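You operate a simulated robot arm through the tools that you are given. There is no shell and no other tool. Be economical: measure what you need, move in short steps, check, and stop when the job is done.

You are at the controls of a simulated robot arm. One attempt, no reset.

JOB
Start the loader and leave it running with the beacon on.
Fine: brake set, gear in neutral and the red dash button pulled out before you press start.

It is judged by the outcome, as a careful person would: the job done as asked, and still so three seconds after it is handed in. It fails if anything else is knocked over, pushed out of place, dropped, spilled or broken.

ROBOT AND FRAMES
A 6-joint arm with a two-finger parallel gripper, fixed in place. Base frame: the origin is at the foot of the arm, x ahead of it, y to its left, z up. Lengths are in mm, angles in rad, forces in N, time in s.
With the tool pointing down near the work surface it reaches from about 360 to 820 mm from the base axis. Its first joint turns from -2.897 to 2.897 rad. Payload 3.91 kg.
Tool frame: the origin (TCP) lies between the finger pads and is the grasp point; the fingertips stand 30 mm ahead of it; z points along the fingers, y is the line along which they close. The gripper opens to 110 mm. The fingers are 20 mm wide and 10 mm thick; the gripper's body (48 by 112 mm) begins 55 mm behind the TCP.
Orientation is told as [roll, pitch, yaw] about the base's x, y, z axes, in that order, counted from this pose: with the fingers straight down and closing along the base's y, the tool's x points along the base's -x, its y along +y and its z along -z.

CONTROLS
- The arm moves only by the tool nudge_tool. Its argument "commands" is a list that holds one entry, the list of rows, each a list of 7 numbers: the shift along the tool's x, y, z in mm, then the turn, a rotation vector about the tool's x, y, z in rad, then the gripper command, from -1 (fully open) to 1 (shut), values between in proportion. In form: [[[tx, ty, tz, ax, ay, az, gripper], ...]]. A call has 1 to 10 rows; each row shifts and turns the commanded pose from where the row before left it, along the tool's axes as they then stand. Rows are played at 5 a second. More than 50 mm and 0.15 rad between two rows, or a gripper value outside its range, and nothing of the call is played. A pose out of reach is approached as far as the arm can. The call stops where the force on the tool passes 70 N (or 10 N more than at its start, if that is more) or the arm is blocked; 0.2 s more then pass. The fingers move at their own pace (about 45 mm/s each) and stop on an object; they squeeze with about 26 N. The grip force told is the motor's: it shows also when the fingers shut on nothing. Time passes only in rows, and 0.2 s behind the last, so rows that do not move let the fingers close. It gives the time, the measured TCP pose, the force on the tool (base axes), the opening and the grip force at its end, in the units of the frame above (readings bear some noise), with the torque about the TCP (base axes, N m) and any sound that the robot's microphone picked up.
- Cameras (640 x 400 px; columns grow to the right, rows downward): "scene" is fixed at [400.5, -499.7, 1633.4]; the picture's right is [0.99, -0.16, 0.00], its down [-0.09, -0.56, -0.82] and it looks along [0.13, 0.81, -0.57] (base axes); focal length 326 px, centre (320, 200). "wrist" rides on the gripper at [77, 7, -115] in the tool frame; the picture's right is [-0.09, 1.00, 0.00], its down [-0.80, -0.07, -0.59] and it looks along [-0.59, -0.05, 0.80] (tool axes); focal length 270 px, centre (320, 200). There is no depth. A picture from a camera that has moved, and an enlarged one, comes with that camera's place and axes in the base frame and with its lens.
- snapshot(camera): a new picture of that camera. It takes no simulated time.
- lift_body(by): slides the trunk up (or, below 0, down) by that many mm; the arm rides with it, the base frame stays. It gives what a move gives, with no picture.
- inspect(camera, box): a new picture of the part [left, top, right, bottom] of that camera's present view, enlarged. It takes no simulated time.
- finish_job(): hands the job in; it is judged then, once.

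Work in short steps. Places have to be worked out from the pictures, the camera data and where the tool is seen: move nearer, look again, correct. Check each grasp and each placing, and mend what went wrong. You have 120 turns and 64 pictures in all, those below and enlarged ones among them. Open the gripper and draw the arm clear of the work before you hand the job in, unless the task says otherwise; then end with one line.

The tools are called after "Call:" as name(argument=value, ...) on one line, values as JSON. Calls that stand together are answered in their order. nudge_tool: Moves the arm, as the interface text tells. Its arguments: {"type":"object","properties":{"commands":{"type":"array"}},"required":["commands"]} The other tools are called the same way: lift_body (by) slides the trunk up or down; snapshot (camera) takes a picture; inspect (camera, box) takes an enlarged picture of a part of a camera's view; finish_job () hands the job in.

At the start:

```text
time_s: 0.0
tool_pos: [229.5, 398.2, 1222.0]
tool_rot: [-0.001, 0.0, 0.0]
wrist_force: [-0.5, 0.5, -0.2]
ft_torque: [-0.01, 0.01, 0.0]
width: 110.1
grasp_force: 0.1
trunk travel left (down, up): [-575.0, 35.0]
```

scene: 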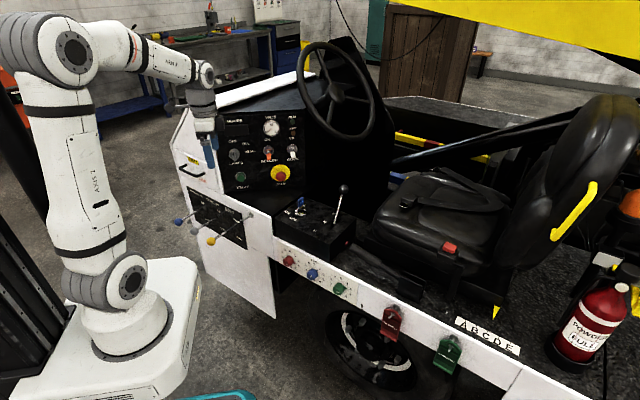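
wrist: 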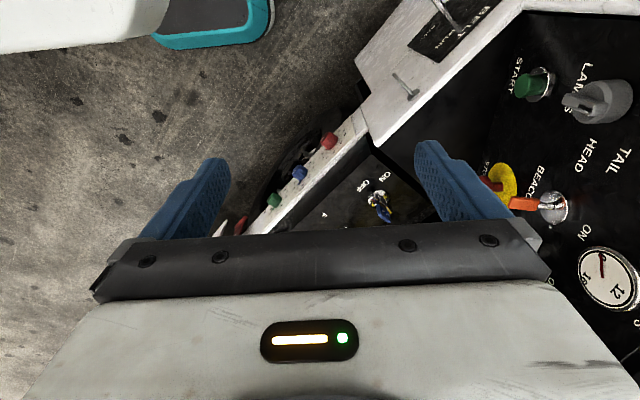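

I'll look closely at the dashboard and the side consoles first.

Call:
inspect(camera="scene", box=[210, 100, 310, 200])

Call:
inspect(camera="scene", box=[260, 170, 380, 270])

Call:
inspect(camera="scene", box=[160, 140, 260, 260])

Call:
inspect(camera="scene", box=[270, 240, 530, 380])

```text
4.00 times, centred on (260, 150) of scene
camera zoom: at [400.5, -499.7, 1633.4], right [0.99, -0.16, 0.0], down [-0.09, -0.56, -0.82], along [0.13, 0.81, -0.57], focal length 1304 px, centre (560, 400)
```

zoom: 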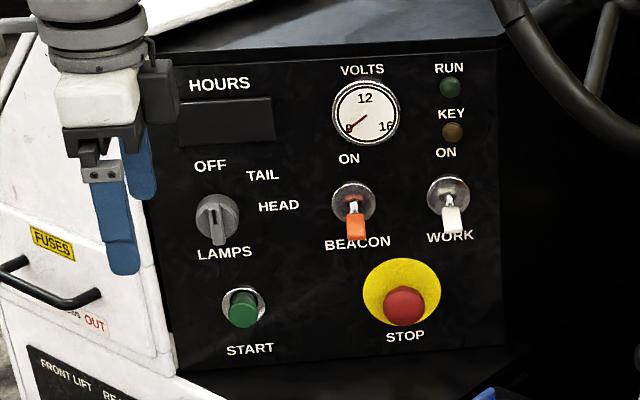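

```text
4.00 times, centred on (320, 220) of scene
camera zoom: at [400.5, -499.7, 1633.4], right [0.99, -0.16, 0.0], down [-0.09, -0.56, -0.82], along [0.13, 0.81, -0.57], focal length 1304 px, centre (320, 120)
```

zoom: 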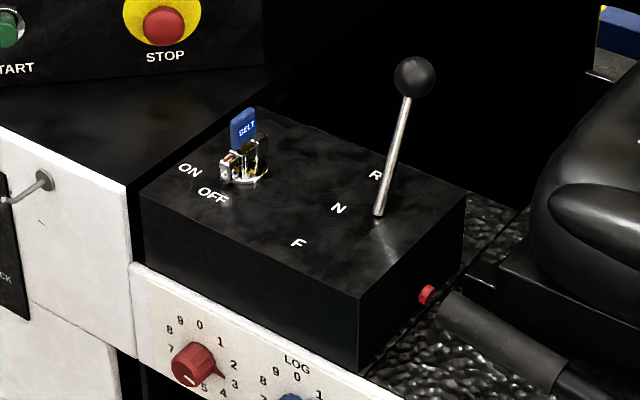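

```text
3.33 times, centred on (210, 200) of scene
camera zoom: at [400.5, -499.7, 1633.4], right [0.99, -0.16, 0.0], down [-0.09, -0.56, -0.82], along [0.13, 0.81, -0.57], focal length 1086 px, centre (687, 200)
```

zoom: 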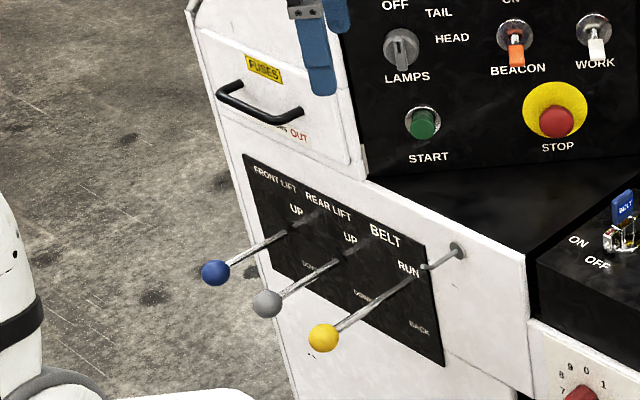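

```text
2.46 times, centred on (400, 310) of scene
camera zoom: at [400.5, -499.7, 1633.4], right [0.99, -0.16, 0.0], down [-0.09, -0.56, -0.82], along [0.13, 0.81, -0.57], focal length 802 px, centre (123, -71)
```

zoom: 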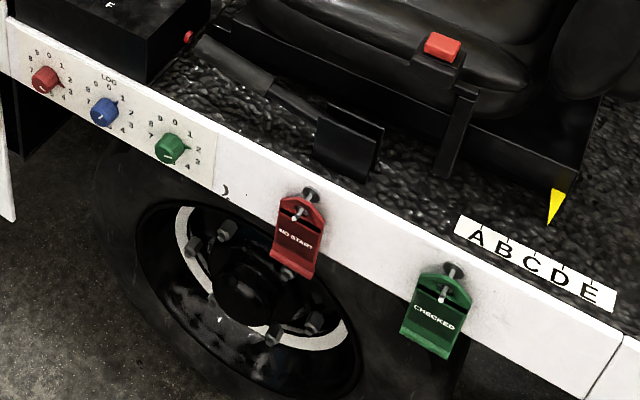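

The start button comes out near (264,669,965) and the beacon toggle near (383,650,1055), on a panel facing -y. I'll reorient the tool to point along +y with the camera on top, starting with the yaw.

Call:
nudge_tool(commands=[[[0, 0, 0, 0, 0, 0.15, -1], [0, 0, 0, 0, 0, 0.15, -1], [0, 0, 0, 0, 0, 0.15, -1], [0, 0, 0, 0, 0, 0.15, -1], [0, 0, 0, 0, 0, 0.15, -1], [0, 0, 0, 0, 0, 0.15, -1], [0, 0, 0, 0, 0, 0.15, -1], [0, 0, 0, 0, 0, 0.15, -1], [0, 0, 0, 0, 0, 0.15, -1], [0, 0, 0, 0, 0, 0.15, -1]]])

```text
time_s: 2.2
tool_pos: [230.0, 397.5, 1223.2]
tool_rot: [-0.001, -0.001, -1.5]
wrist_force: [0.7, 0.4, -0.1]
ft_torque: [-0.02, -0.03, -0.02]
width: 110.1
grasp_force: 0.0
trunk travel left (down, up): [-575.0, 35.0]
```

Yaw is done as expected. Now I'll tilt forward about tool y.

Call:
nudge_tool(commands=[[[0, 0, 0, 0, 0.15, 0, -1], [0, 0, 0, 0, 0.15, 0, -1], [0, 0, 0, 0, 0.15, 0, -1], [0, 0, 0, 0, 0.15, 0, -1], [0, 0, 0, 0, 0.15, 0, -1], [0, 0, 0, 0, 0.15, 0, -1], [0, 0, 0, 0, 0.15, 0, -1], [0, 0, 0, 0, 0.15, 0, -1]]])

Call:
snapshot(camera="wrist")

Call:
snapshot(camera="scene")

```text
time_s: 4.0
tool_pos: [229.9, 396.7, 1222.2]
tool_rot: [0.0, 1.201, -1.501]
wrist_force: [-0.1, -0.1, 0.1]
ft_torque: [-0.01, 0.0, -0.04]
width: 110.2
grasp_force: 0.0
trunk travel left (down, up): [-575.0, 35.0]
```

```text
57 pictures are left
camera wrist: at [241.9, 318.8, 1335.6], right [1.0, 0.04, -0.08], down [-0.01, -0.85, -0.53], along [-0.09, 0.53, -0.84], focal length 270 px, centre (320, 200)
```

wrist: 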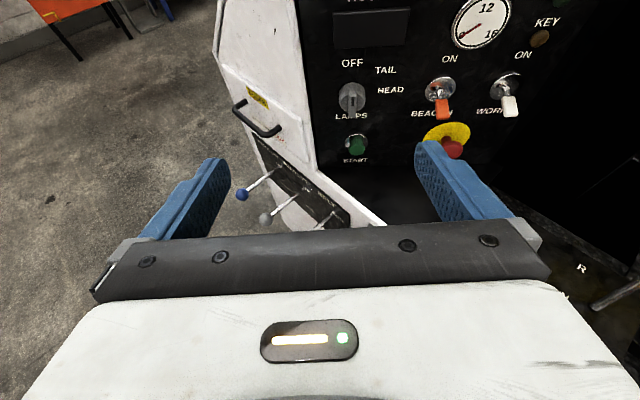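

```text
56 pictures are left
```

scene: 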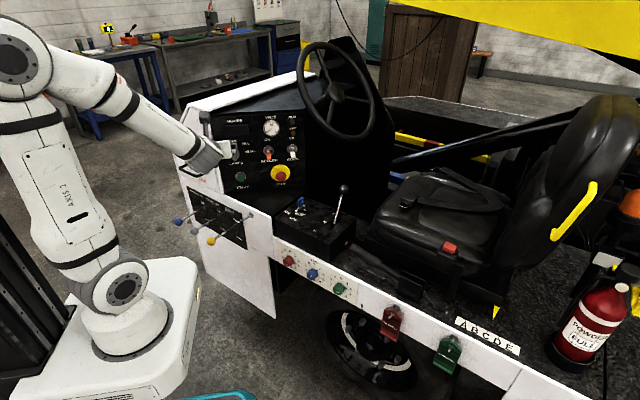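

Everything triangulates consistently: START is near (265,657,973) and the console top is near z≈890 around x 500–650, y 380–470. I'll move right and back to view the console from above.

Call:
nudge_tool(commands=[[[-6.7, 37.5, -17.5, 0, 0, 0, -1], [-6.7, 37.5, -17.5, 0, 0, 0, -1], [-6.7, 37.5, -17.5, 0, 0, 0, -1], [-6.7, 37.5, -17.5, 0, 0, 0, -1], [-6.7, 37.5, -17.5, 0, 0, 0, -1], [-6.7, 37.5, -17.5, 0, 0, 0, -1], [-6.7, 37.5, -17.5, 0, 0, 0, -1], [-6.7, 37.5, -17.5, 0, 0, 0, -1]]])

Call:
snapshot(camera="wrist")

```text
time_s: 5.8
tool_pos: [540.5, 269.0, 1222.9]
tool_rot: [-0.002, 1.199, -1.502]
wrist_force: [0.8, -0.5, -0.7]
ft_torque: [-0.02, 0.01, 0.03]
width: 110.0
grasp_force: 0.1
trunk travel left (down, up): [-575.0, 35.0]
```

```text
55 pictures are left
camera wrist: at [553.1, 191.5, 1335.4], right [1.0, 0.04, -0.08], down [-0.01, -0.85, -0.53], along [-0.09, 0.53, -0.84], focal length 270 px, centre (320, 200)
```

wrist: 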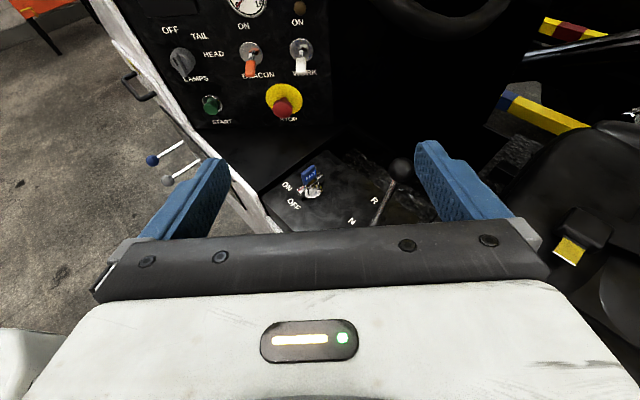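

Call:
inspect(camera="wrist", box=[240, 120, 440, 245])

Call:
inspect(camera="wrist", box=[150, 0, 350, 125])

```text
3.20 times, centred on (340, 182) of wrist
camera zoom: at [553.1, 191.5, 1335.4], right [1.0, 0.04, -0.08], down [-0.01, -0.85, -0.53], along [-0.09, 0.53, -0.84], focal length 865 px, centre (256, 256)
```

zoom: 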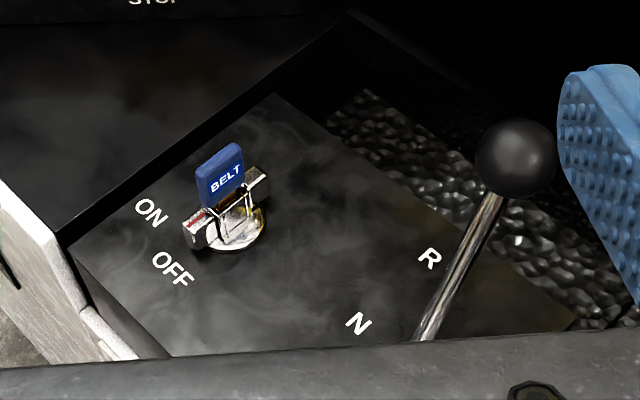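

```text
3.20 times, centred on (250, 62) of wrist
camera zoom: at [553.1, 191.5, 1335.4], right [1.0, 0.04, -0.08], down [-0.01, -0.85, -0.53], along [-0.09, 0.53, -0.84], focal length 865 px, centre (544, 640)
```

zoom: 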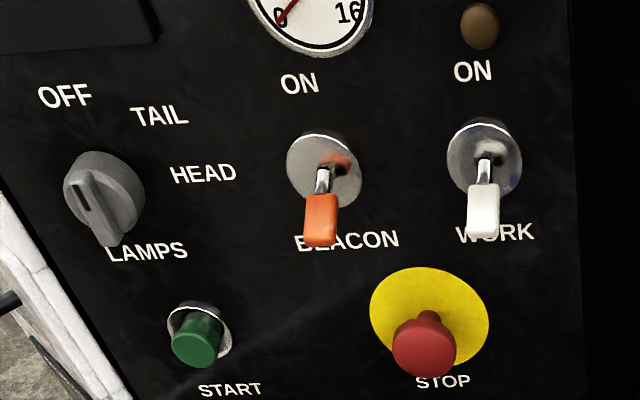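

The gear knob comes out at about (641,462,994) leaning toward R from its base (599,402,888), and the key switch at about (488,486,890) seems set to OFF. I'll go to view the lever beside the seat, which is probably the brake.

Call:
nudge_tool(commands=[[[-28, 26.2, -16.9, 0, 0, 0, -1], [-28, 26.2, -16.9, 0, 0, 0, -1], [-28, 26.2, -16.9, 0, 0, 0, -1], [-28, 26.2, -16.9, 0, 0, 0, -1], [-28, 26.2, -16.9, 0, 0, 0, -1]]])

Call:
snapshot(camera="wrist")

Call:
inspect(camera="scene", box=[330, 210, 430, 290])

```text
time_s: 7.0
tool_pos: [678.9, 148.3, 1125.4]
tool_rot: [-0.005, 1.2, -1.503]
wrist_force: [-0.5, 0.0, -0.6]
ft_torque: [0.0, -0.01, 0.05]
width: 110.2
grasp_force: 0.2
trunk travel left (down, up): [-575.0, 35.0]
```

```text
52 pictures are left
camera wrist: at [691.1, 70.6, 1237.7], right [1.0, 0.04, -0.08], down [-0.01, -0.85, -0.53], along [-0.09, 0.53, -0.84], focal length 270 px, centre (320, 200)
```

wrist: 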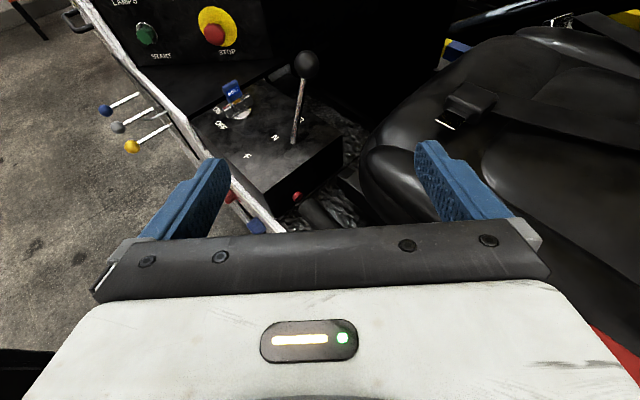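

```text
5.00 times, centred on (380, 250) of scene
camera zoom: at [400.5, -499.7, 1633.4], right [0.99, -0.16, 0.0], down [-0.09, -0.56, -0.82], along [0.13, 0.81, -0.57], focal length 1629 px, centre (20, -50)
```

zoom: 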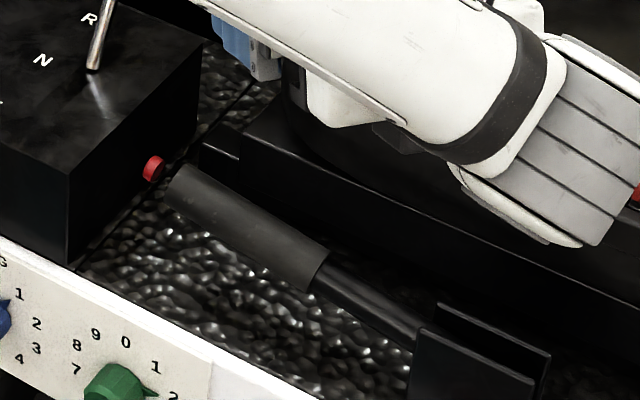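

The lever's red tip triangulates to about (619,292,893), with its pivot toward (775,190,805). I'll put the tool vertical with the fingers closing across the handle (yaw ≈ -0.57), then look.

Call:
nudge_tool(commands=[[[0, 0, 0, 0, -0.15, 0, -1], [0, 0, 0, 0, -0.15, 0, -1], [0, 0, 0, 0, -0.15, 0, -1], [0, 0, 0, 0, -0.15, 0, -1], [0, 0, 0, 0, -0.15, 0, -1], [0, 0, 0, 0, -0.15, 0, -1], [0, 0, 0, 0, -0.15, 0, -1], [0, 0, 0, 0, -0.15, 0, -1]]])

Call:
nudge_tool(commands=[[[0, 0, 0, 0, 0, -0.133, -1], [0, 0, 0, 0, 0, -0.133, -1], [0, 0, 0, 0, 0, -0.133, -1], [0, 0, 0, 0, 0, -0.133, -1], [0, 0, 0, 0, 0, -0.133, -1], [0, 0, 0, 0, 0, -0.133, -1], [0, 0, 0, 0, 0, -0.133, -1]]])

Call:
snapshot(camera="wrist")

Call:
snapshot(camera="scene")

```text
time_s: 8.8
tool_pos: [679.2, 149.4, 1123.8]
tool_rot: [-0.001, -0.003, -1.499]
wrist_force: [0.0, -0.5, -0.5]
ft_torque: [-0.02, 0.03, -0.02]
width: 110.0
grasp_force: 0.1
trunk travel left (down, up): [-575.0, 35.0]
```

```text
time_s: 10.4
tool_pos: [679.5, 148.1, 1122.9]
tool_rot: [0.0, 0.0, -0.565]
wrist_force: [0.1, -0.4, 0.1]
ft_torque: [-0.02, 0.0, 0.01]
width: 110.0
grasp_force: 0.0
trunk travel left (down, up): [-575.0, 35.0]
```

```text
50 pictures are left
camera wrist: at [617.8, 196.3, 1237.3], right [0.61, 0.79, 0.0], down [0.64, -0.49, 0.59], along [0.47, -0.36, -0.8], focal length 270 px, centre (320, 200)
```

wrist: 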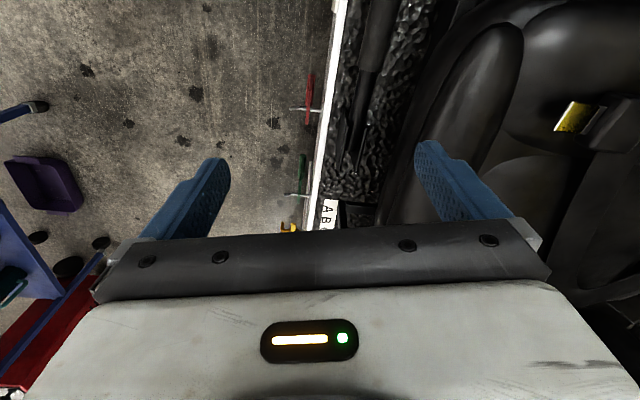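

```text
49 pictures are left
```

scene: 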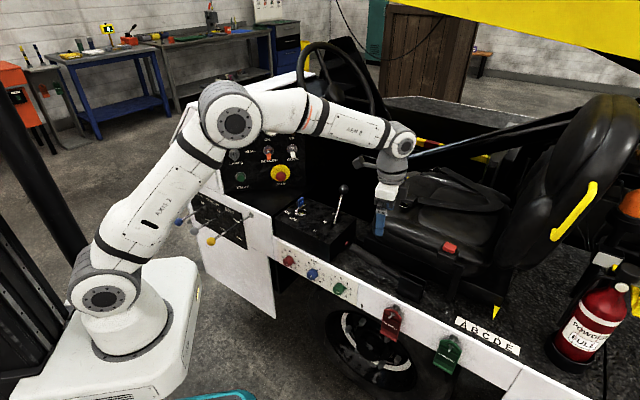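

The handle runs from about (708,205,869) to the tip (619,292,893), a direction of about 45°. I'll move above the handle with a 64 mm opening and yaw -0.75, then look.

Call:
nudge_tool(commands=[[[17.25, 19.2, 30.75, 0, 0, 0, -0.16], [17.25, 19.2, 30.75, 0, 0, 0, -0.16], [17.25, 19.2, 30.75, 0, 0, 0, -0.16], [17.25, 19.2, 30.75, 0, 0, 0, -0.16], [0, 0, 0, 0, 0, 0.0925, -0.16], [0, 0, 0, 0, 0, 0.0925, -0.16]]])

Call:
snapshot(camera="wrist")

Call:
inspect(camera="scene", box=[320, 180, 440, 280])

```text
time_s: 11.8
tool_pos: [661.6, 250.4, 1000.9]
tool_rot: [0.004, 0.002, -0.754]
wrist_force: [-2.6, 1.7, 5.6]
ft_torque: [0.17, -0.13, 0.1]
width: 63.6
grasp_force: 0.1
trunk travel left (down, up): [-575.0, 35.0]
```

```text
48 pictures are left
camera wrist: at [609.5, 308.2, 1114.9], right [0.75, 0.67, 0.0], down [0.54, -0.6, 0.59], along [0.4, -0.44, -0.8], focal length 270 px, centre (320, 200)
```

wrist: 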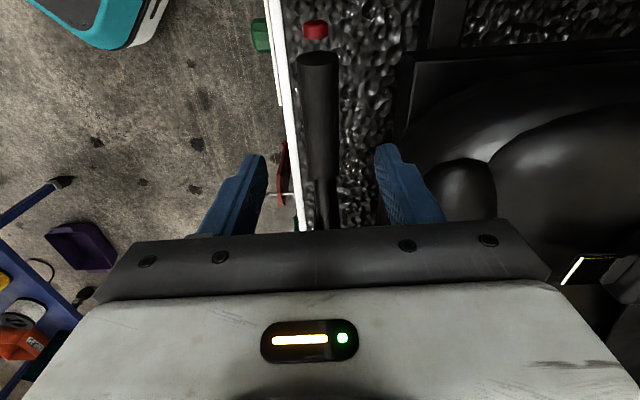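

```text
4.00 times, centred on (380, 230) of scene
camera zoom: at [400.5, -499.7, 1633.4], right [0.99, -0.16, 0.0], down [-0.09, -0.56, -0.82], along [0.13, 0.81, -0.57], focal length 1304 px, centre (80, 80)
```

zoom: 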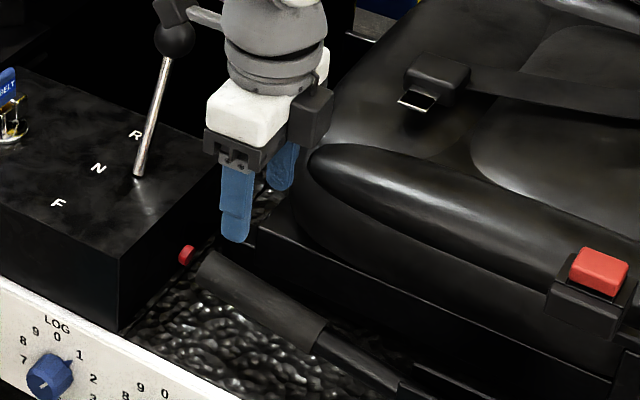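

The handle is centred between the fingers and aligned. I'll descend in steps to TCP z≈890.

Call:
nudge_tool(commands=[[[0, 0, 20, 0, 0, 0, -0.16], [0, 0, 20, 0, 0, 0, -0.16], [0, 0, 20, 0, 0, 0, -0.16]]])

Call:
snapshot(camera="wrist")

Call:
inspect(camera="scene", box=[320, 180, 440, 280])

```text
time_s: 12.3
tool_pos: [666.7, 253.1, 999.8]
tool_rot: [0.037, -0.014, -0.755]
wrist_force: [-14.6, -8.4, 33.2]
ft_torque: [1.24, -0.62, 0.41]
width: 55.4
grasp_force: 0.1
trunk travel left (down, up): [-575.0, 35.0]
stopped in row 2: the force on the tool passed its limit at 85 N (the readings are from after the stop); the commanded pose is now the measured one
```

```text
46 pictures are left
camera wrist: at [610.6, 308.9, 1112.4], right [0.75, 0.67, 0.04], down [0.52, -0.61, 0.6], along [0.42, -0.43, -0.8], focal length 270 px, centre (320, 200)
```

wrist: 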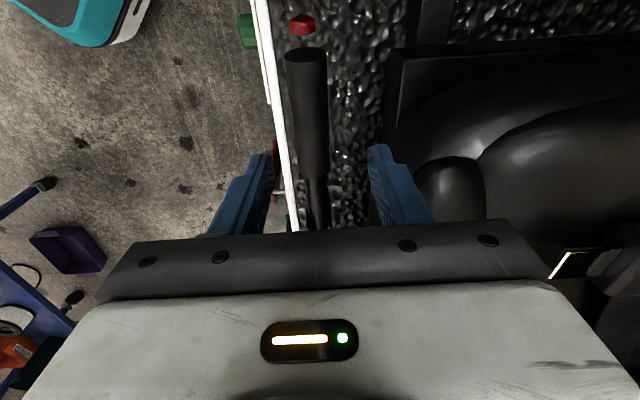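

```text
4.00 times, centred on (380, 230) of scene
camera zoom: at [400.5, -499.7, 1633.4], right [0.99, -0.16, 0.0], down [-0.09, -0.56, -0.82], along [0.13, 0.81, -0.57], focal length 1304 px, centre (80, 80)
```

zoom: 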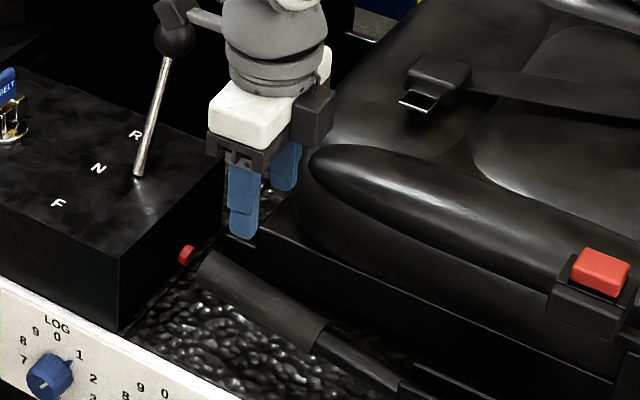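

The seat-side finger met the seat bolster. I'll back off toward the rail and approach the handle from the outboard side instead, with the tool tilted and the fingers closing near-vertically around it.

Call:
nudge_tool(commands=[[[0, 0, -25, 0, 0, 0, -0.16], [0, -40, -5, 0, 0, 0, -0.16], [0, -40, 0, 0, 0, 0, -0.16], [0, -20, 0, -0.13, 0, 0, -0.16], [0, 0, 0, -0.15, 0, 0, -0.16], [0, 0, 0, -0.15, 0, 0, -0.16], [0, 0, 0, -0.15, 0, 0, -0.16], [0, 0, 0, -0.15, 0, 0, -0.16], [0, 0, 0, -0.15, 0, 0, -0.16], [0, 0, 0, -0.15, 0, 0, -0.16]]])

Call:
snapshot(camera="wrist")

Call:
snapshot(camera="scene")

```text
time_s: 14.5
tool_pos: [600.2, 178.9, 1019.6]
tool_rot: [1.055, -0.009, -0.756]
wrist_force: [0.4, -0.4, -0.1]
ft_torque: [0.0, -0.07, -0.01]
width: 63.8
grasp_force: 0.1
trunk travel left (down, up): [-575.0, 35.0]
```

```text
44 pictures are left
camera wrist: at [476.7, 162.9, 1080.2], right [0.39, 0.3, 0.87], down [0.2, -0.95, 0.24], along [0.9, 0.08, -0.44], focal length 270 px, centre (320, 200)
```

wrist: 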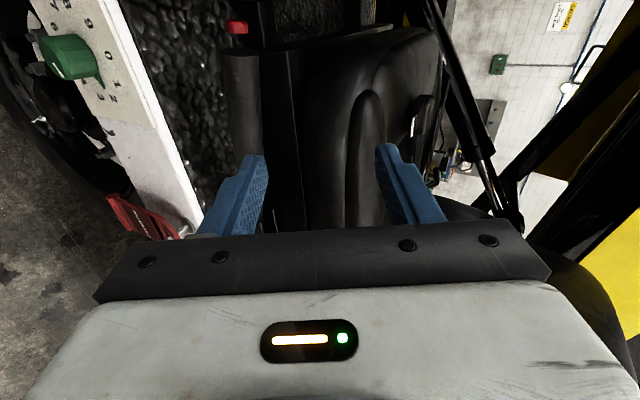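

```text
43 pictures are left
```

scene: 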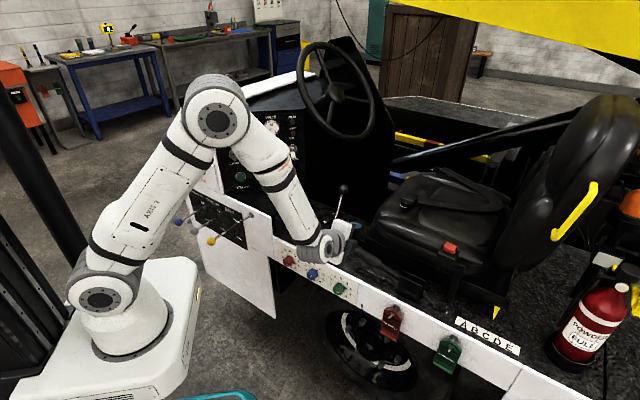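

The red tip position is confirmed at (619,293,893), with the handle axis passing (664,249,881). I'll move to a pre-grasp 100 mm back along the tool axis.

Call:
nudge_tool(commands=[[[0.7, -24.8, 17, 0, 0, 0, -0.16], [0.7, -24.8, 17, 0, 0, 0, -0.16], [0.7, -24.8, 17, 0, 0, 0, -0.16], [0, 0, 25, 0, 0, 0, -0.16], [0, 0, 25, 0, 0, 0, -0.16]]])

Call:
snapshot(camera="wrist")

Call:
inspect(camera="scene", box=[320, 180, 440, 280])

```text
time_s: 15.7
tool_pos: [633.5, 217.7, 903.7]
tool_rot: [1.054, -0.011, -0.753]
wrist_force: [0.0, 0.3, 0.0]
ft_torque: [0.0, -0.01, 0.04]
width: 63.9
grasp_force: 0.0
trunk travel left (down, up): [-575.0, 35.0]
```

```text
42 pictures are left
camera wrist: at [511.2, 201.5, 966.2], right [0.39, 0.3, 0.87], down [0.2, -0.95, 0.24], along [0.9, 0.08, -0.44], focal length 270 px, centre (320, 200)
```

wrist: 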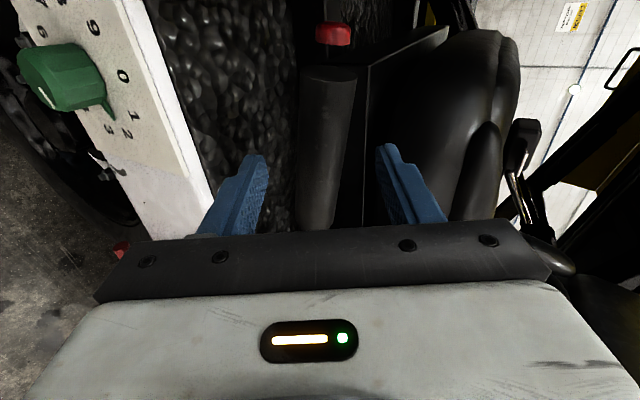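

```text
4.00 times, centred on (380, 230) of scene
camera zoom: at [400.5, -499.7, 1633.4], right [0.99, -0.16, 0.0], down [-0.09, -0.56, -0.82], along [0.13, 0.81, -0.57], focal length 1304 px, centre (80, 80)
```

zoom: 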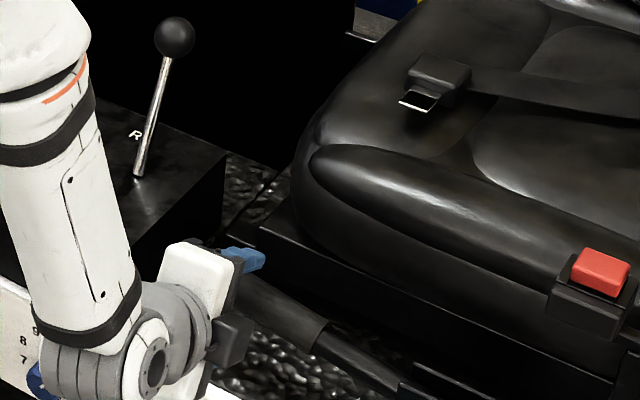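

The handle sits between the fingers. I'll advance the last 45 mm and close gently to a partial opening.

Call:
nudge_tool(commands=[[[0, 0, 15, 0, 0, 0, -0.16], [0, 0, 15, 0, 0, 0, -0.16], [0, 0, 15, 0, 0, 0, -0.16], [0, 0, 0, 0, 0, 0, 1], [0, 0, 0, 0, 0, 0, 1], [0, 0, 0, 0, 0, 0, 1], [0, 0, 0, 0, 0, 0, 1]]])

Call:
snapshot(camera="wrist")

```text
time_s: 17.3
tool_pos: [660.0, 247.7, 884.3]
tool_rot: [1.058, -0.01, -0.755]
wrist_force: [9.2, 9.1, 18.1]
ft_torque: [0.35, 0.32, -0.19]
width: 35.8
grasp_force: 45.0
trunk travel left (down, up): [-575.0, 35.0]
```

```text
40 pictures are left
camera wrist: at [537.3, 231.4, 944.2], right [0.39, 0.3, 0.87], down [0.2, -0.95, 0.24], along [0.9, 0.08, -0.43], focal length 270 px, centre (320, 200)
```

wrist: 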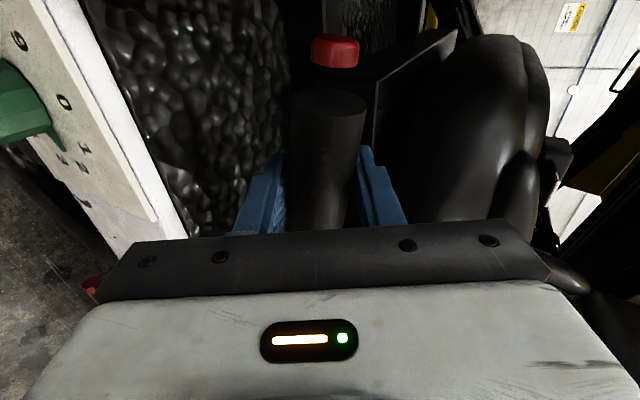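

The handle is gripped at a width of 35.8 mm. I'll swing it up about its pivot in small steps, translating and turning together.

Call:
nudge_tool(commands=[[[-2.5, 8.1, -4.6, 0, 0.029, 0.052, 1], [-2.5, 8.1, -4.6, 0, 0.029, 0.052, 1], [-2.5, 8.1, -4.6, 0, 0.029, 0.052, 1]]])

```text
time_s: 18.1
tool_pos: [664.0, 243.7, 905.7]
tool_rot: [1.051, 0.172, -0.752]
wrist_force: [-7.2, 25.9, -13.1]
ft_torque: [2.04, 0.81, 0.43]
width: 34.6
grasp_force: 45.2
trunk travel left (down, up): [-575.0, 35.0]
```

It's rising with moderate force. I'll continue a bit more and then look.

Call:
nudge_tool(commands=[[[-2.5, 8.1, -4.6, 0, 0.029, 0.052, 1], [-2.5, 8.1, -4.6, 0, 0.029, 0.052, 1], [-2.5, 8.1, -4.6, 0, 0.029, 0.052, 1]]])

Call:
inspect(camera="scene", box=[320, 180, 440, 280])

Call:
snapshot(camera="wrist")

```text
time_s: 18.9
tool_pos: [674.2, 235.4, 936.6]
tool_rot: [1.058, 0.344, -0.752]
wrist_force: [-26.7, 25.4, 7.3]
ft_torque: [0.48, 1.25, -0.53]
width: 34.4
grasp_force: 45.3
trunk travel left (down, up): [-575.0, 35.0]
```

```text
4.00 times, centred on (380, 230) of scene
camera zoom: at [400.5, -499.7, 1633.4], right [0.99, -0.16, 0.0], down [-0.09, -0.56, -0.82], along [0.13, 0.81, -0.57], focal length 1304 px, centre (80, 80)
```

zoom: 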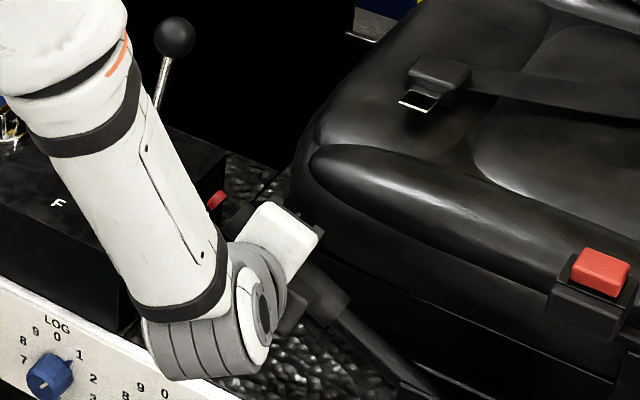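

```text
38 pictures are left
camera wrist: at [569.8, 200.0, 1021.5], right [0.61, 0.1, 0.79], down [0.23, -0.97, -0.05], along [0.76, 0.21, -0.62], focal length 270 px, centre (320, 200)
```

wrist: 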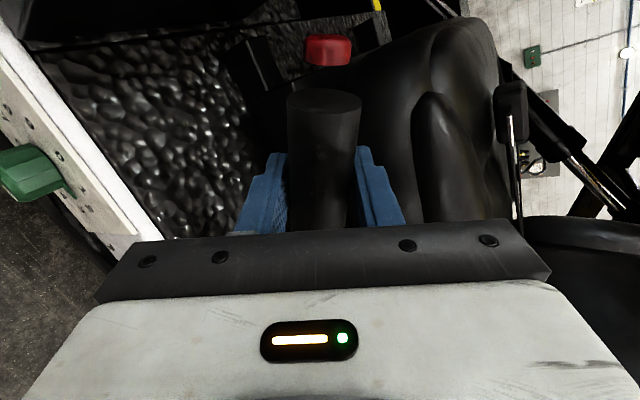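

The lever follows. The force along it says I'm pulling slightly toward the pivot, so I'll reduce that component and continue.

Call:
nudge_tool(commands=[[[2, 8.1, -4.6, 0, 0.029, 0.052, 1], [0, 8.1, -4.6, 0, 0.029, 0.052, 1], [-1.5, 8.1, -4.6, 0, 0.029, 0.052, 1]]])

```text
time_s: 19.7
tool_pos: [684.7, 224.1, 961.8]
tool_rot: [1.054, 0.525, -0.758]
wrist_force: [-6.5, 10.9, 6.2]
ft_torque: [-0.45, 0.35, -0.46]
width: 33.9
grasp_force: 45.3
trunk travel left (down, up): [-575.0, 35.0]
```

Forces are low, so I'll carry on until I feel an end stop.

Call:
nudge_tool(commands=[[[-1.5, 8.1, -4.6, 0, 0.029, 0.052, 1], [-1.5, 8.1, -4.6, 0, 0.029, 0.052, 1], [-1.5, 8.1, -4.6, 0, 0.029, 0.052, 1]]])

Call:
inspect(camera="scene", box=[320, 180, 440, 280])

```text
time_s: 20.5
tool_pos: [697.5, 209.9, 981.9]
tool_rot: [1.052, 0.703, -0.76]
wrist_force: [-6.0, 8.3, 4.3]
ft_torque: [-0.29, 0.2, -0.19]
width: 33.2
grasp_force: 45.5
trunk travel left (down, up): [-575.0, 35.0]
```

```text
4.00 times, centred on (380, 230) of scene
camera zoom: at [400.5, -499.7, 1633.4], right [0.99, -0.16, 0.0], down [-0.09, -0.56, -0.82], along [0.13, 0.81, -0.57], focal length 1304 px, centre (80, 80)
```

zoom: 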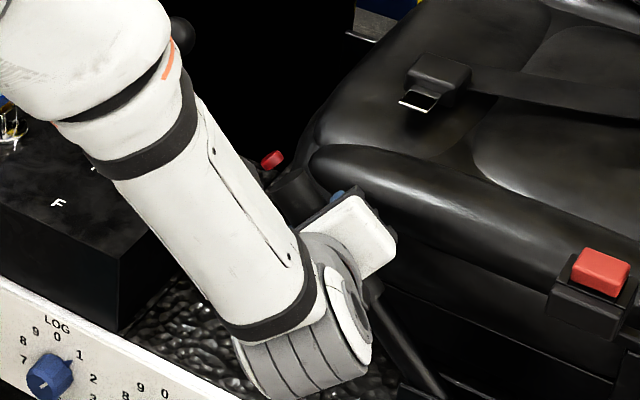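

Still free. I'll continue in small steps and watch for a rise in force.

Call:
nudge_tool(commands=[[[-1.5, 8.1, -4.6, 0, 0.029, 0.052, 1], [-1.5, 8.1, -4.6, 0, 0.029, 0.052, 1]]])

Call:
snapshot(camera="wrist")

```text
time_s: 21.1
tool_pos: [707.7, 200.3, 993.9]
tool_rot: [1.054, 0.826, -0.76]
wrist_force: [-7.7, 4.2, 6.2]
ft_torque: [-0.11, 0.23, -0.05]
width: 32.8
grasp_force: 45.1
trunk travel left (down, up): [-575.0, 35.0]
```

```text
36 pictures are left
camera wrist: at [636.6, 135.6, 1093.2], right [0.84, -0.12, 0.52], down [0.14, -0.89, -0.43], along [0.52, 0.43, -0.74], focal length 270 px, centre (320, 200)
```

wrist: 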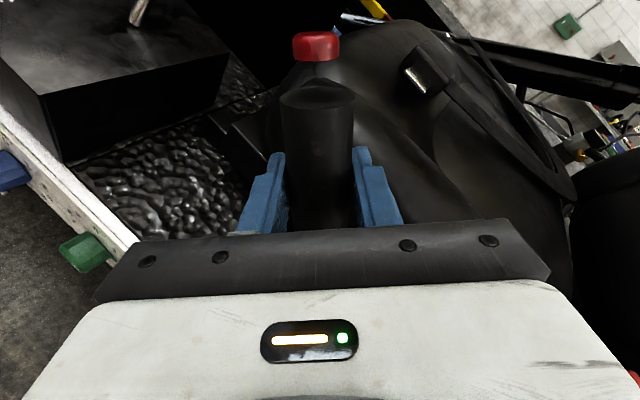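

A circle fit gives r≈184 mm and a present lever angle of about 52°. I'll continue with that corrected arc.

Call:
nudge_tool(commands=[[[-1.8, 9.4, -5.3, 0, 0.025, 0.045, 1], [-1.8, 9.4, -5.3, 0, 0.025, 0.045, 1]]])

```text
time_s: 21.7
tool_pos: [720.1, 188.3, 1007.1]
tool_rot: [1.049, 0.929, -0.766]
wrist_force: [-19.8, 4.7, 3.4]
ft_torque: [1.61, 1.56, -0.16]
width: 33.0
grasp_force: 44.5
trunk travel left (down, up): [-575.0, 35.0]
```

Torque is starting to build. I'll take one more step.

Call:
nudge_tool(commands=[[[-1.8, 9.4, -5.3, 0, 0.025, 0.045, 1], [-1.8, 9.4, -5.3, 0, 0.025, 0.045, 1]]])

Call:
inspect(camera="scene", box=[320, 180, 440, 280])

```text
time_s: 22.4
tool_pos: [726.5, 182.5, 1010.7]
tool_rot: [1.029, 1.04, -0.763]
wrist_force: [-22.6, 10.1, 8.2]
ft_torque: [1.32, 0.86, 0.5]
width: 32.4
grasp_force: 44.9
trunk travel left (down, up): [-575.0, 35.0]
stopped in row 2: the force on the tool passed its limit at 72 N (the readings are from after the stop); the commanded pose is now the measured one
```

```text
4.00 times, centred on (380, 230) of scene
camera zoom: at [400.5, -499.7, 1633.4], right [0.99, -0.16, 0.0], down [-0.09, -0.56, -0.82], along [0.13, 0.81, -0.57], focal length 1304 px, centre (80, 80)
```

zoom: 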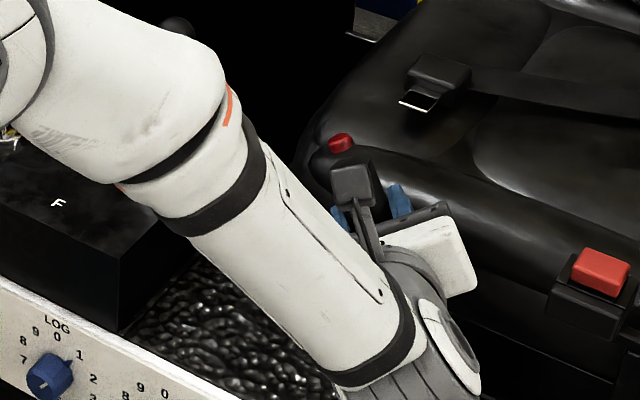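

That is the lever's end stop, near 60°. I'll release, back straight out and check that it stays up.

Call:
nudge_tool(commands=[[[0, 0, 0, 0, 0, 0, -0.16], [0, 0, 0, 0, 0, 0, -0.16], [0, 0, -25, 0, 0, 0, -0.16], [0, 0, -35, 0, 0, 0, -0.16], [0, 0, -35, 0, 0, 0, -0.16], [0, 0, -35, 0, 0, 0, -0.16]]])

Call:
snapshot(camera="wrist")

Call:
snapshot(camera="scene")

```text
time_s: 23.8
tool_pos: [695.7, 57.8, 1043.5]
tool_rot: [1.024, 1.038, -0.776]
wrist_force: [-0.1, 0.6, -0.7]
ft_torque: [-0.02, 0.0, -0.01]
width: 63.9
grasp_force: 0.0
trunk travel left (down, up): [-575.0, 35.0]
```

```text
34 pictures are left
camera wrist: at [641.7, -21.5, 1142.4], right [0.92, -0.17, 0.36], down [0.06, -0.82, -0.56], along [0.39, 0.54, -0.75], focal length 270 px, centre (320, 200)
```

wrist: 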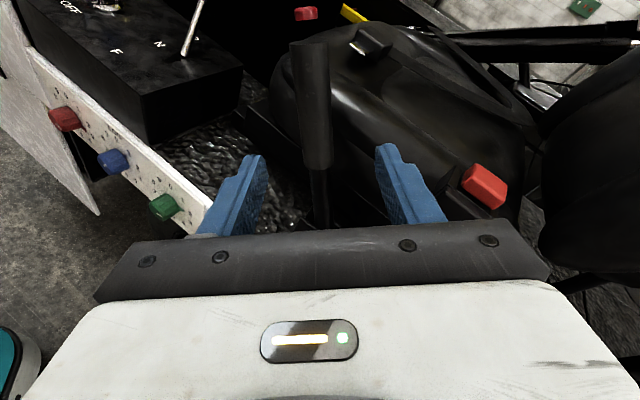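

```text
33 pictures are left
```

scene: 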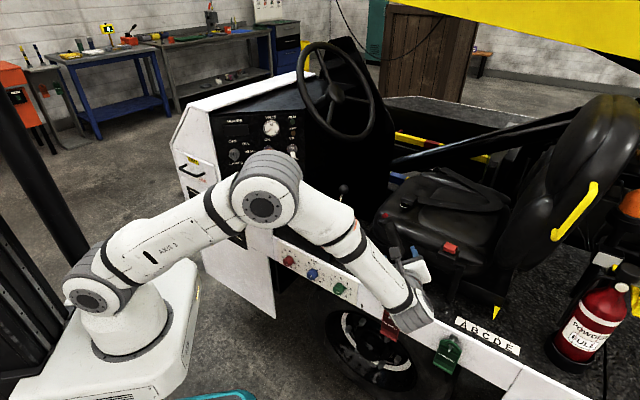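

The brake lever stays up, so the brake is set. Next is the gear lever: I'll swing left and turn so the tool heads along (0.6,0.8) with a 29° down tilt, to grip the knob and pull it from R to N.

Call:
nudge_tool(commands=[[[28.5, -29.5, 9.3, 0, 0, 0, -0.45], [28.5, -29.5, 9.3, 0, 0, 0, -0.45], [28.5, -29.5, 9.3, 0, 0, 0, -0.45], [28.5, -29.5, 9.3, 0, 0, 0, -0.45], [0, 0, 0, -0.053, -0.061, 0.118, -0.45], [0, 0, 0, -0.053, -0.061, 0.118, -0.45], [0, 0, 0, -0.053, -0.061, 0.118, -0.45], [0, 0, 0, -0.053, -0.061, 0.118, -0.45], [0, 0, 0, -0.053, -0.061, 0.118, -0.45]]])

Call:
snapshot(camera="wrist")

Call:
snapshot(camera="scene")

```text
time_s: 25.8
tool_pos: [558.8, 151.4, 1079.4]
tool_rot: [0.003, 1.07, -2.211]
wrist_force: [0.3, -0.2, 0.5]
ft_torque: [0.02, -0.01, -0.04]
width: 79.8
grasp_force: 0.2
trunk travel left (down, up): [-575.0, 35.0]
```

```text
32 pictures are left
camera wrist: at [525.6, 96.7, 1201.8], right [0.77, -0.63, -0.08], down [-0.6, -0.69, -0.41], along [0.21, 0.37, -0.91], focal length 270 px, centre (320, 200)
```

wrist: 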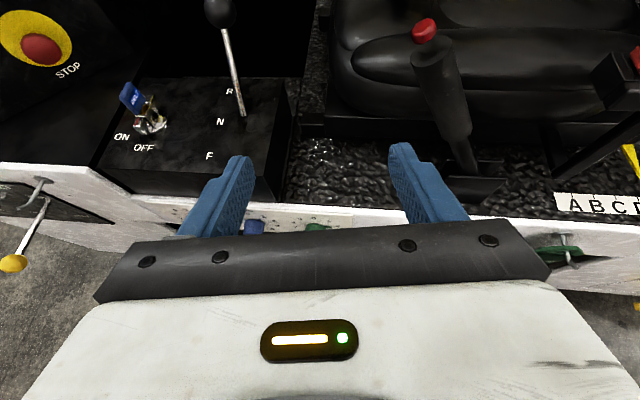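

```text
31 pictures are left
```

scene: 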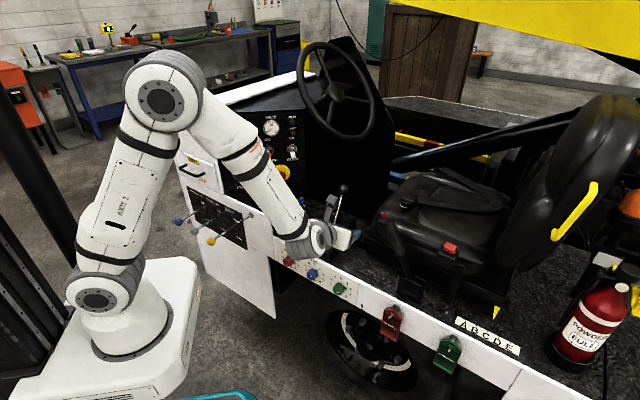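

The knob is confirmed at about (641,462,999), and the lever base sits beside N, so upright should be neutral. I'll go to the pre-grasp.

Call:
nudge_tool(commands=[[[14.2, -24, 34.2, 0, 0, 0, -0.45], [14.2, -24, 34.2, 0, 0, 0, -0.45], [14.2, -24, 34.2, 0, 0, 0, -0.45], [14.2, -24, 34.2, 0, 0, 0, -0.45], [14.2, -24, 34.2, 0, 0, 0, -0.45]]])

Call:
snapshot(camera="wrist")

```text
time_s: 27.0
tool_pos: [572.1, 370.6, 1056.0]
tool_rot: [0.005, 1.067, -2.203]
wrist_force: [0.1, -0.1, 0.2]
ft_torque: [0.02, 0.01, 0.0]
width: 79.6
grasp_force: 0.0
trunk travel left (down, up): [-575.0, 35.0]
```

```text
30 pictures are left
camera wrist: at [540.0, 316.5, 1178.9], right [0.77, -0.63, -0.07], down [-0.6, -0.69, -0.42], along [0.21, 0.37, -0.91], focal length 270 px, centre (320, 200)
```

wrist: 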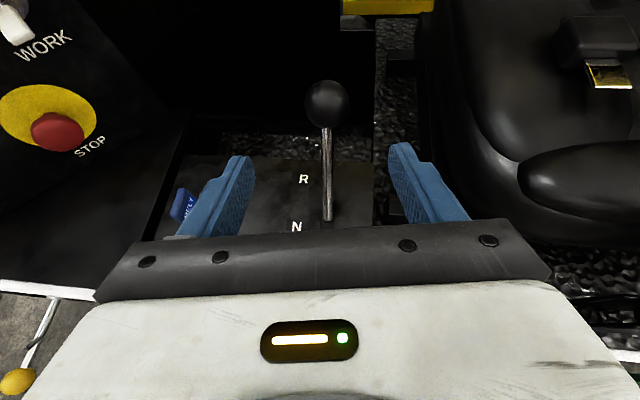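

The knob is centred. I'll advance 128 mm and close on it.

Call:
nudge_tool(commands=[[[0, 1, 35, 0, 0, 0, -0.45], [0, 1, 35, 0, 0, 0, -0.45], [0, 1, 35, 0, 0, 0, -0.45], [0, 0, 23, 0, 0, 0, -0.45], [0, 0, 0, 0, 0, 0, 1], [0, 0, 0, 0, 0, 0, 1], [0, 0, 0, 0, 0, 0, 1], [0, 0, 0, 0, 0, 0, 1]]])

Call:
snapshot(camera="wrist")

```text
time_s: 28.8
tool_pos: [644.1, 455.6, 997.2]
tool_rot: [0.001, 1.068, -2.213]
wrist_force: [16.6, -11.3, 1.1]
ft_torque: [0.29, -0.05, 0.03]
width: 37.1
grasp_force: 45.2
trunk travel left (down, up): [-575.0, 35.0]
```

```text
29 pictures are left
camera wrist: at [611.8, 402.2, 1119.0], right [0.77, -0.63, -0.08], down [-0.6, -0.68, -0.42], along [0.21, 0.37, -0.91], focal length 270 px, centre (320, 200)
```

wrist: 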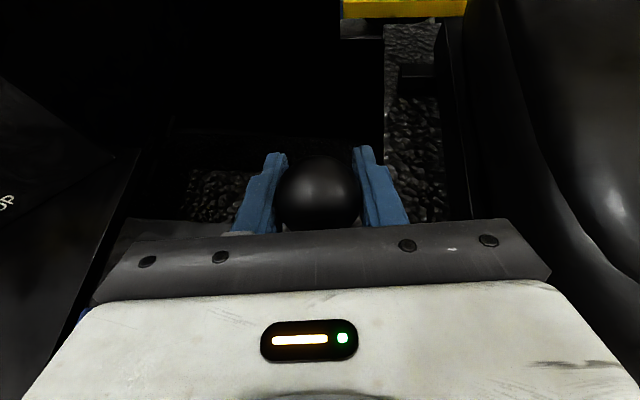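

The knob is gripped at 37 mm. I'll pull it back along the arc toward N in steps.

Call:
nudge_tool(commands=[[[0.1, 0, -18.2, 0, 0, 0, 1], [-2.1, 0, -18.2, 0, 0, 0, 1]]])

Call:
snapshot(camera="wrist")

```text
time_s: 29.4
tool_pos: [621.9, 433.3, 1008.9]
tool_rot: [0.001, 1.062, -2.206]
wrist_force: [2.1, 1.9, -14.6]
ft_torque: [0.85, -0.54, 0.09]
width: 37.0
grasp_force: 44.8
trunk travel left (down, up): [-575.0, 35.0]
```

```text
28 pictures are left
camera wrist: at [589.1, 379.0, 1131.4], right [0.78, -0.63, -0.08], down [-0.6, -0.69, -0.41], along [0.2, 0.36, -0.91], focal length 270 px, centre (320, 200)
```

wrist: 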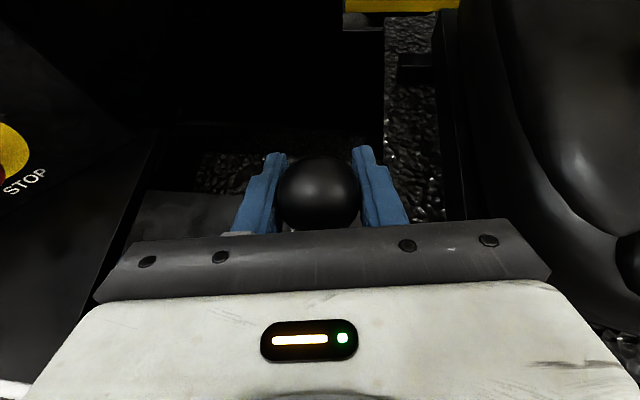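

The lever follows. I'll make the remaining two steps to upright.

Call:
nudge_tool(commands=[[[-6, 0, -17, 0, 0, 0, 1], [-8.2, 0, -16, 0, 0, 0, 1]]])

Call:
inspect(camera="scene", box=[260, 160, 400, 270])

```text
time_s: 30.0
tool_pos: [597.2, 408.2, 1015.8]
tool_rot: [0.009, 1.066, -2.193]
wrist_force: [-18.5, 23.5, -14.6]
ft_torque: [0.54, -0.7, -0.13]
width: 37.0
grasp_force: 45.0
trunk travel left (down, up): [-575.0, 35.0]
```

```text
3.64 times, centred on (330, 215) of scene
camera zoom: at [400.5, -499.7, 1633.4], right [0.99, -0.16, 0.0], down [-0.09, -0.56, -0.82], along [0.13, 0.81, -0.57], focal length 1185 px, centre (284, 146)
```

zoom: 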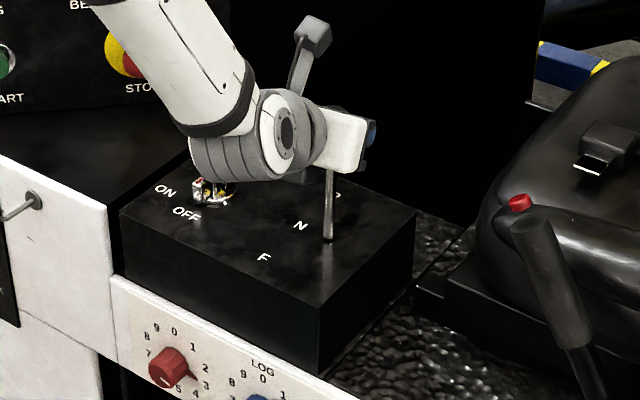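

The lever looks upright at N. I'll relieve the side load, release, back out and verify.

Call:
nudge_tool(commands=[[[0, -2, 0, 0, 0, 0, 1], [0, 0, 0, 0, 0, 0, -0.45], [0, 0, 0, 0, 0, 0, -0.45], [0, 0, 0, 0, 0, 0, -0.45], [0, 0, -35, 0, 0, 0, -0.45], [0, 0, -40, 0, 0, 0, -0.45], [0, 0, -40, 0, 0, 0, -0.45]]])

Call:
snapshot(camera="wrist")

Call:
inspect(camera="scene", box=[260, 160, 400, 270])

```text
time_s: 31.6
tool_pos: [539.7, 324.4, 1072.9]
tool_rot: [0.005, 1.067, -2.206]
wrist_force: [0.5, 0.4, 0.9]
ft_torque: [-0.02, 0.03, -0.03]
width: 79.8
grasp_force: 0.0
trunk travel left (down, up): [-575.0, 35.0]
```

```text
26 pictures are left
camera wrist: at [505.2, 270.2, 1194.5], right [0.77, -0.63, -0.07], down [-0.6, -0.69, -0.42], along [0.21, 0.37, -0.91], focal length 270 px, centre (320, 200)
```

wrist: 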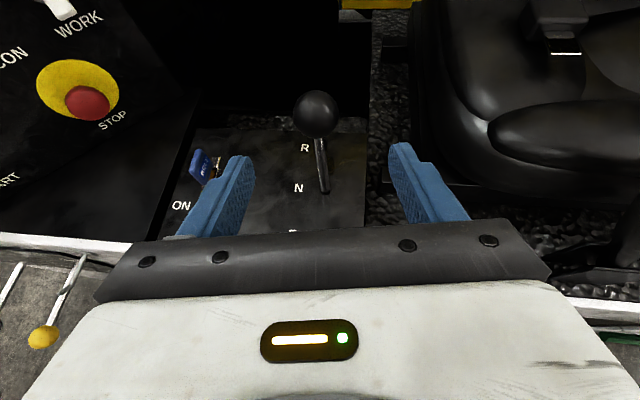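

```text
3.64 times, centred on (330, 215) of scene
camera zoom: at [400.5, -499.7, 1633.4], right [0.99, -0.16, 0.0], down [-0.09, -0.56, -0.82], along [0.13, 0.81, -0.57], focal length 1185 px, centre (284, 146)
```

zoom: 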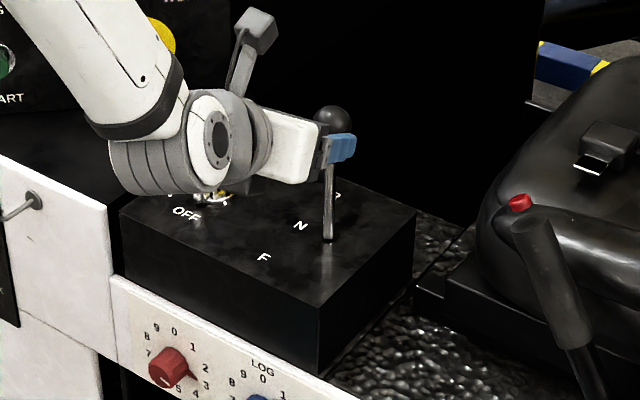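

Gear lever is upright at N. Now I'll look closely at the console key switch, moving left toward it.

Call:
nudge_tool(commands=[[[0, -30, 0, 0, 0, 0, -0.45], [0, -30, 10, 0, 0, 0, -0.45], [0, -30, 10, 0, 0, 0, -0.45]]])

Call:
inspect(camera="wrist", box=[250, 90, 400, 230])

```text
time_s: 32.4
tool_pos: [475.0, 392.7, 1063.3]
tool_rot: [0.007, 1.068, -2.203]
wrist_force: [0.0, 0.7, -0.6]
ft_torque: [-0.02, 0.0, -0.02]
width: 79.9
grasp_force: 0.0
trunk travel left (down, up): [-575.0, 35.0]
```

```text
2.86 times, centred on (325, 160) of wrist
camera zoom: at [442.7, 339.2, 1184.8], right [0.77, -0.63, -0.07], down [-0.6, -0.69, -0.42], along [0.21, 0.37, -0.91], focal length 772 px, centre (306, 314)
```

zoom: 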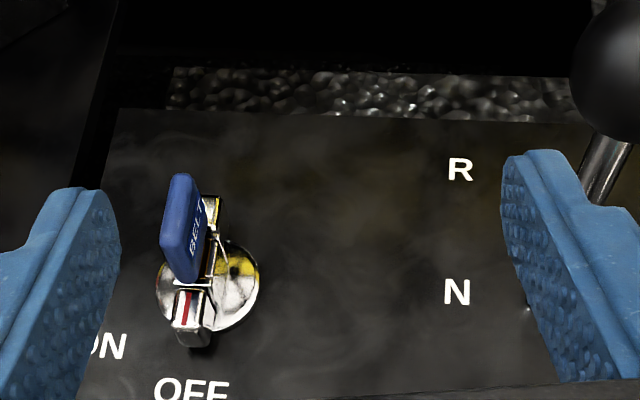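

Call:
inspect(camera="wrist", box=[272, 145, 322, 215])

Call:
inspect(camera="scene", box=[280, 185, 330, 225])

```text
5.71 times, centred on (297, 180) of wrist
camera zoom: at [442.7, 339.2, 1184.8], right [0.77, -0.63, -0.07], down [-0.6, -0.69, -0.42], along [0.21, 0.37, -0.91], focal length 1544 px, centre (451, 314)
```

zoom: 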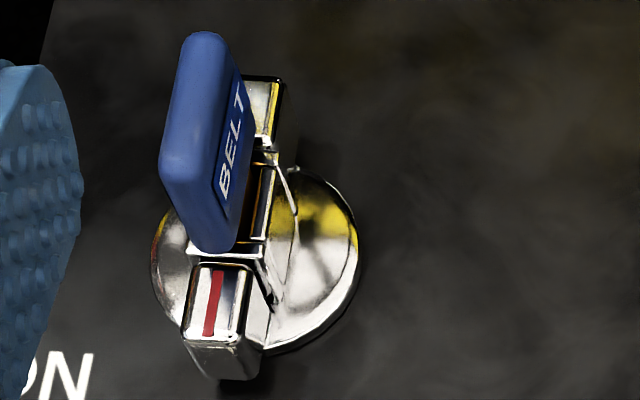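

```text
10.00 times, centred on (305, 205) of scene
camera zoom: at [400.5, -499.7, 1633.4], right [0.99, -0.16, 0.0], down [-0.09, -0.56, -0.82], along [0.13, 0.81, -0.57], focal length 3259 px, centre (470, 150)
```

zoom: 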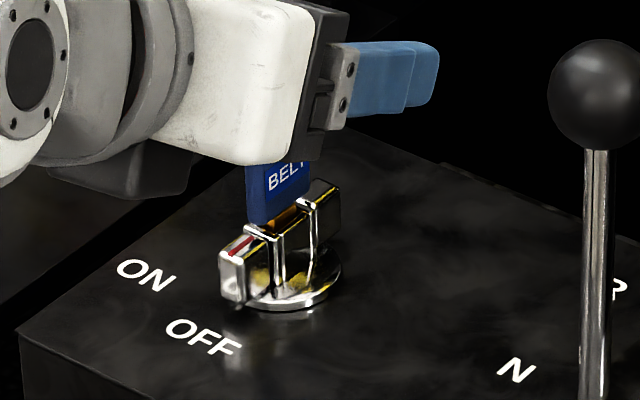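

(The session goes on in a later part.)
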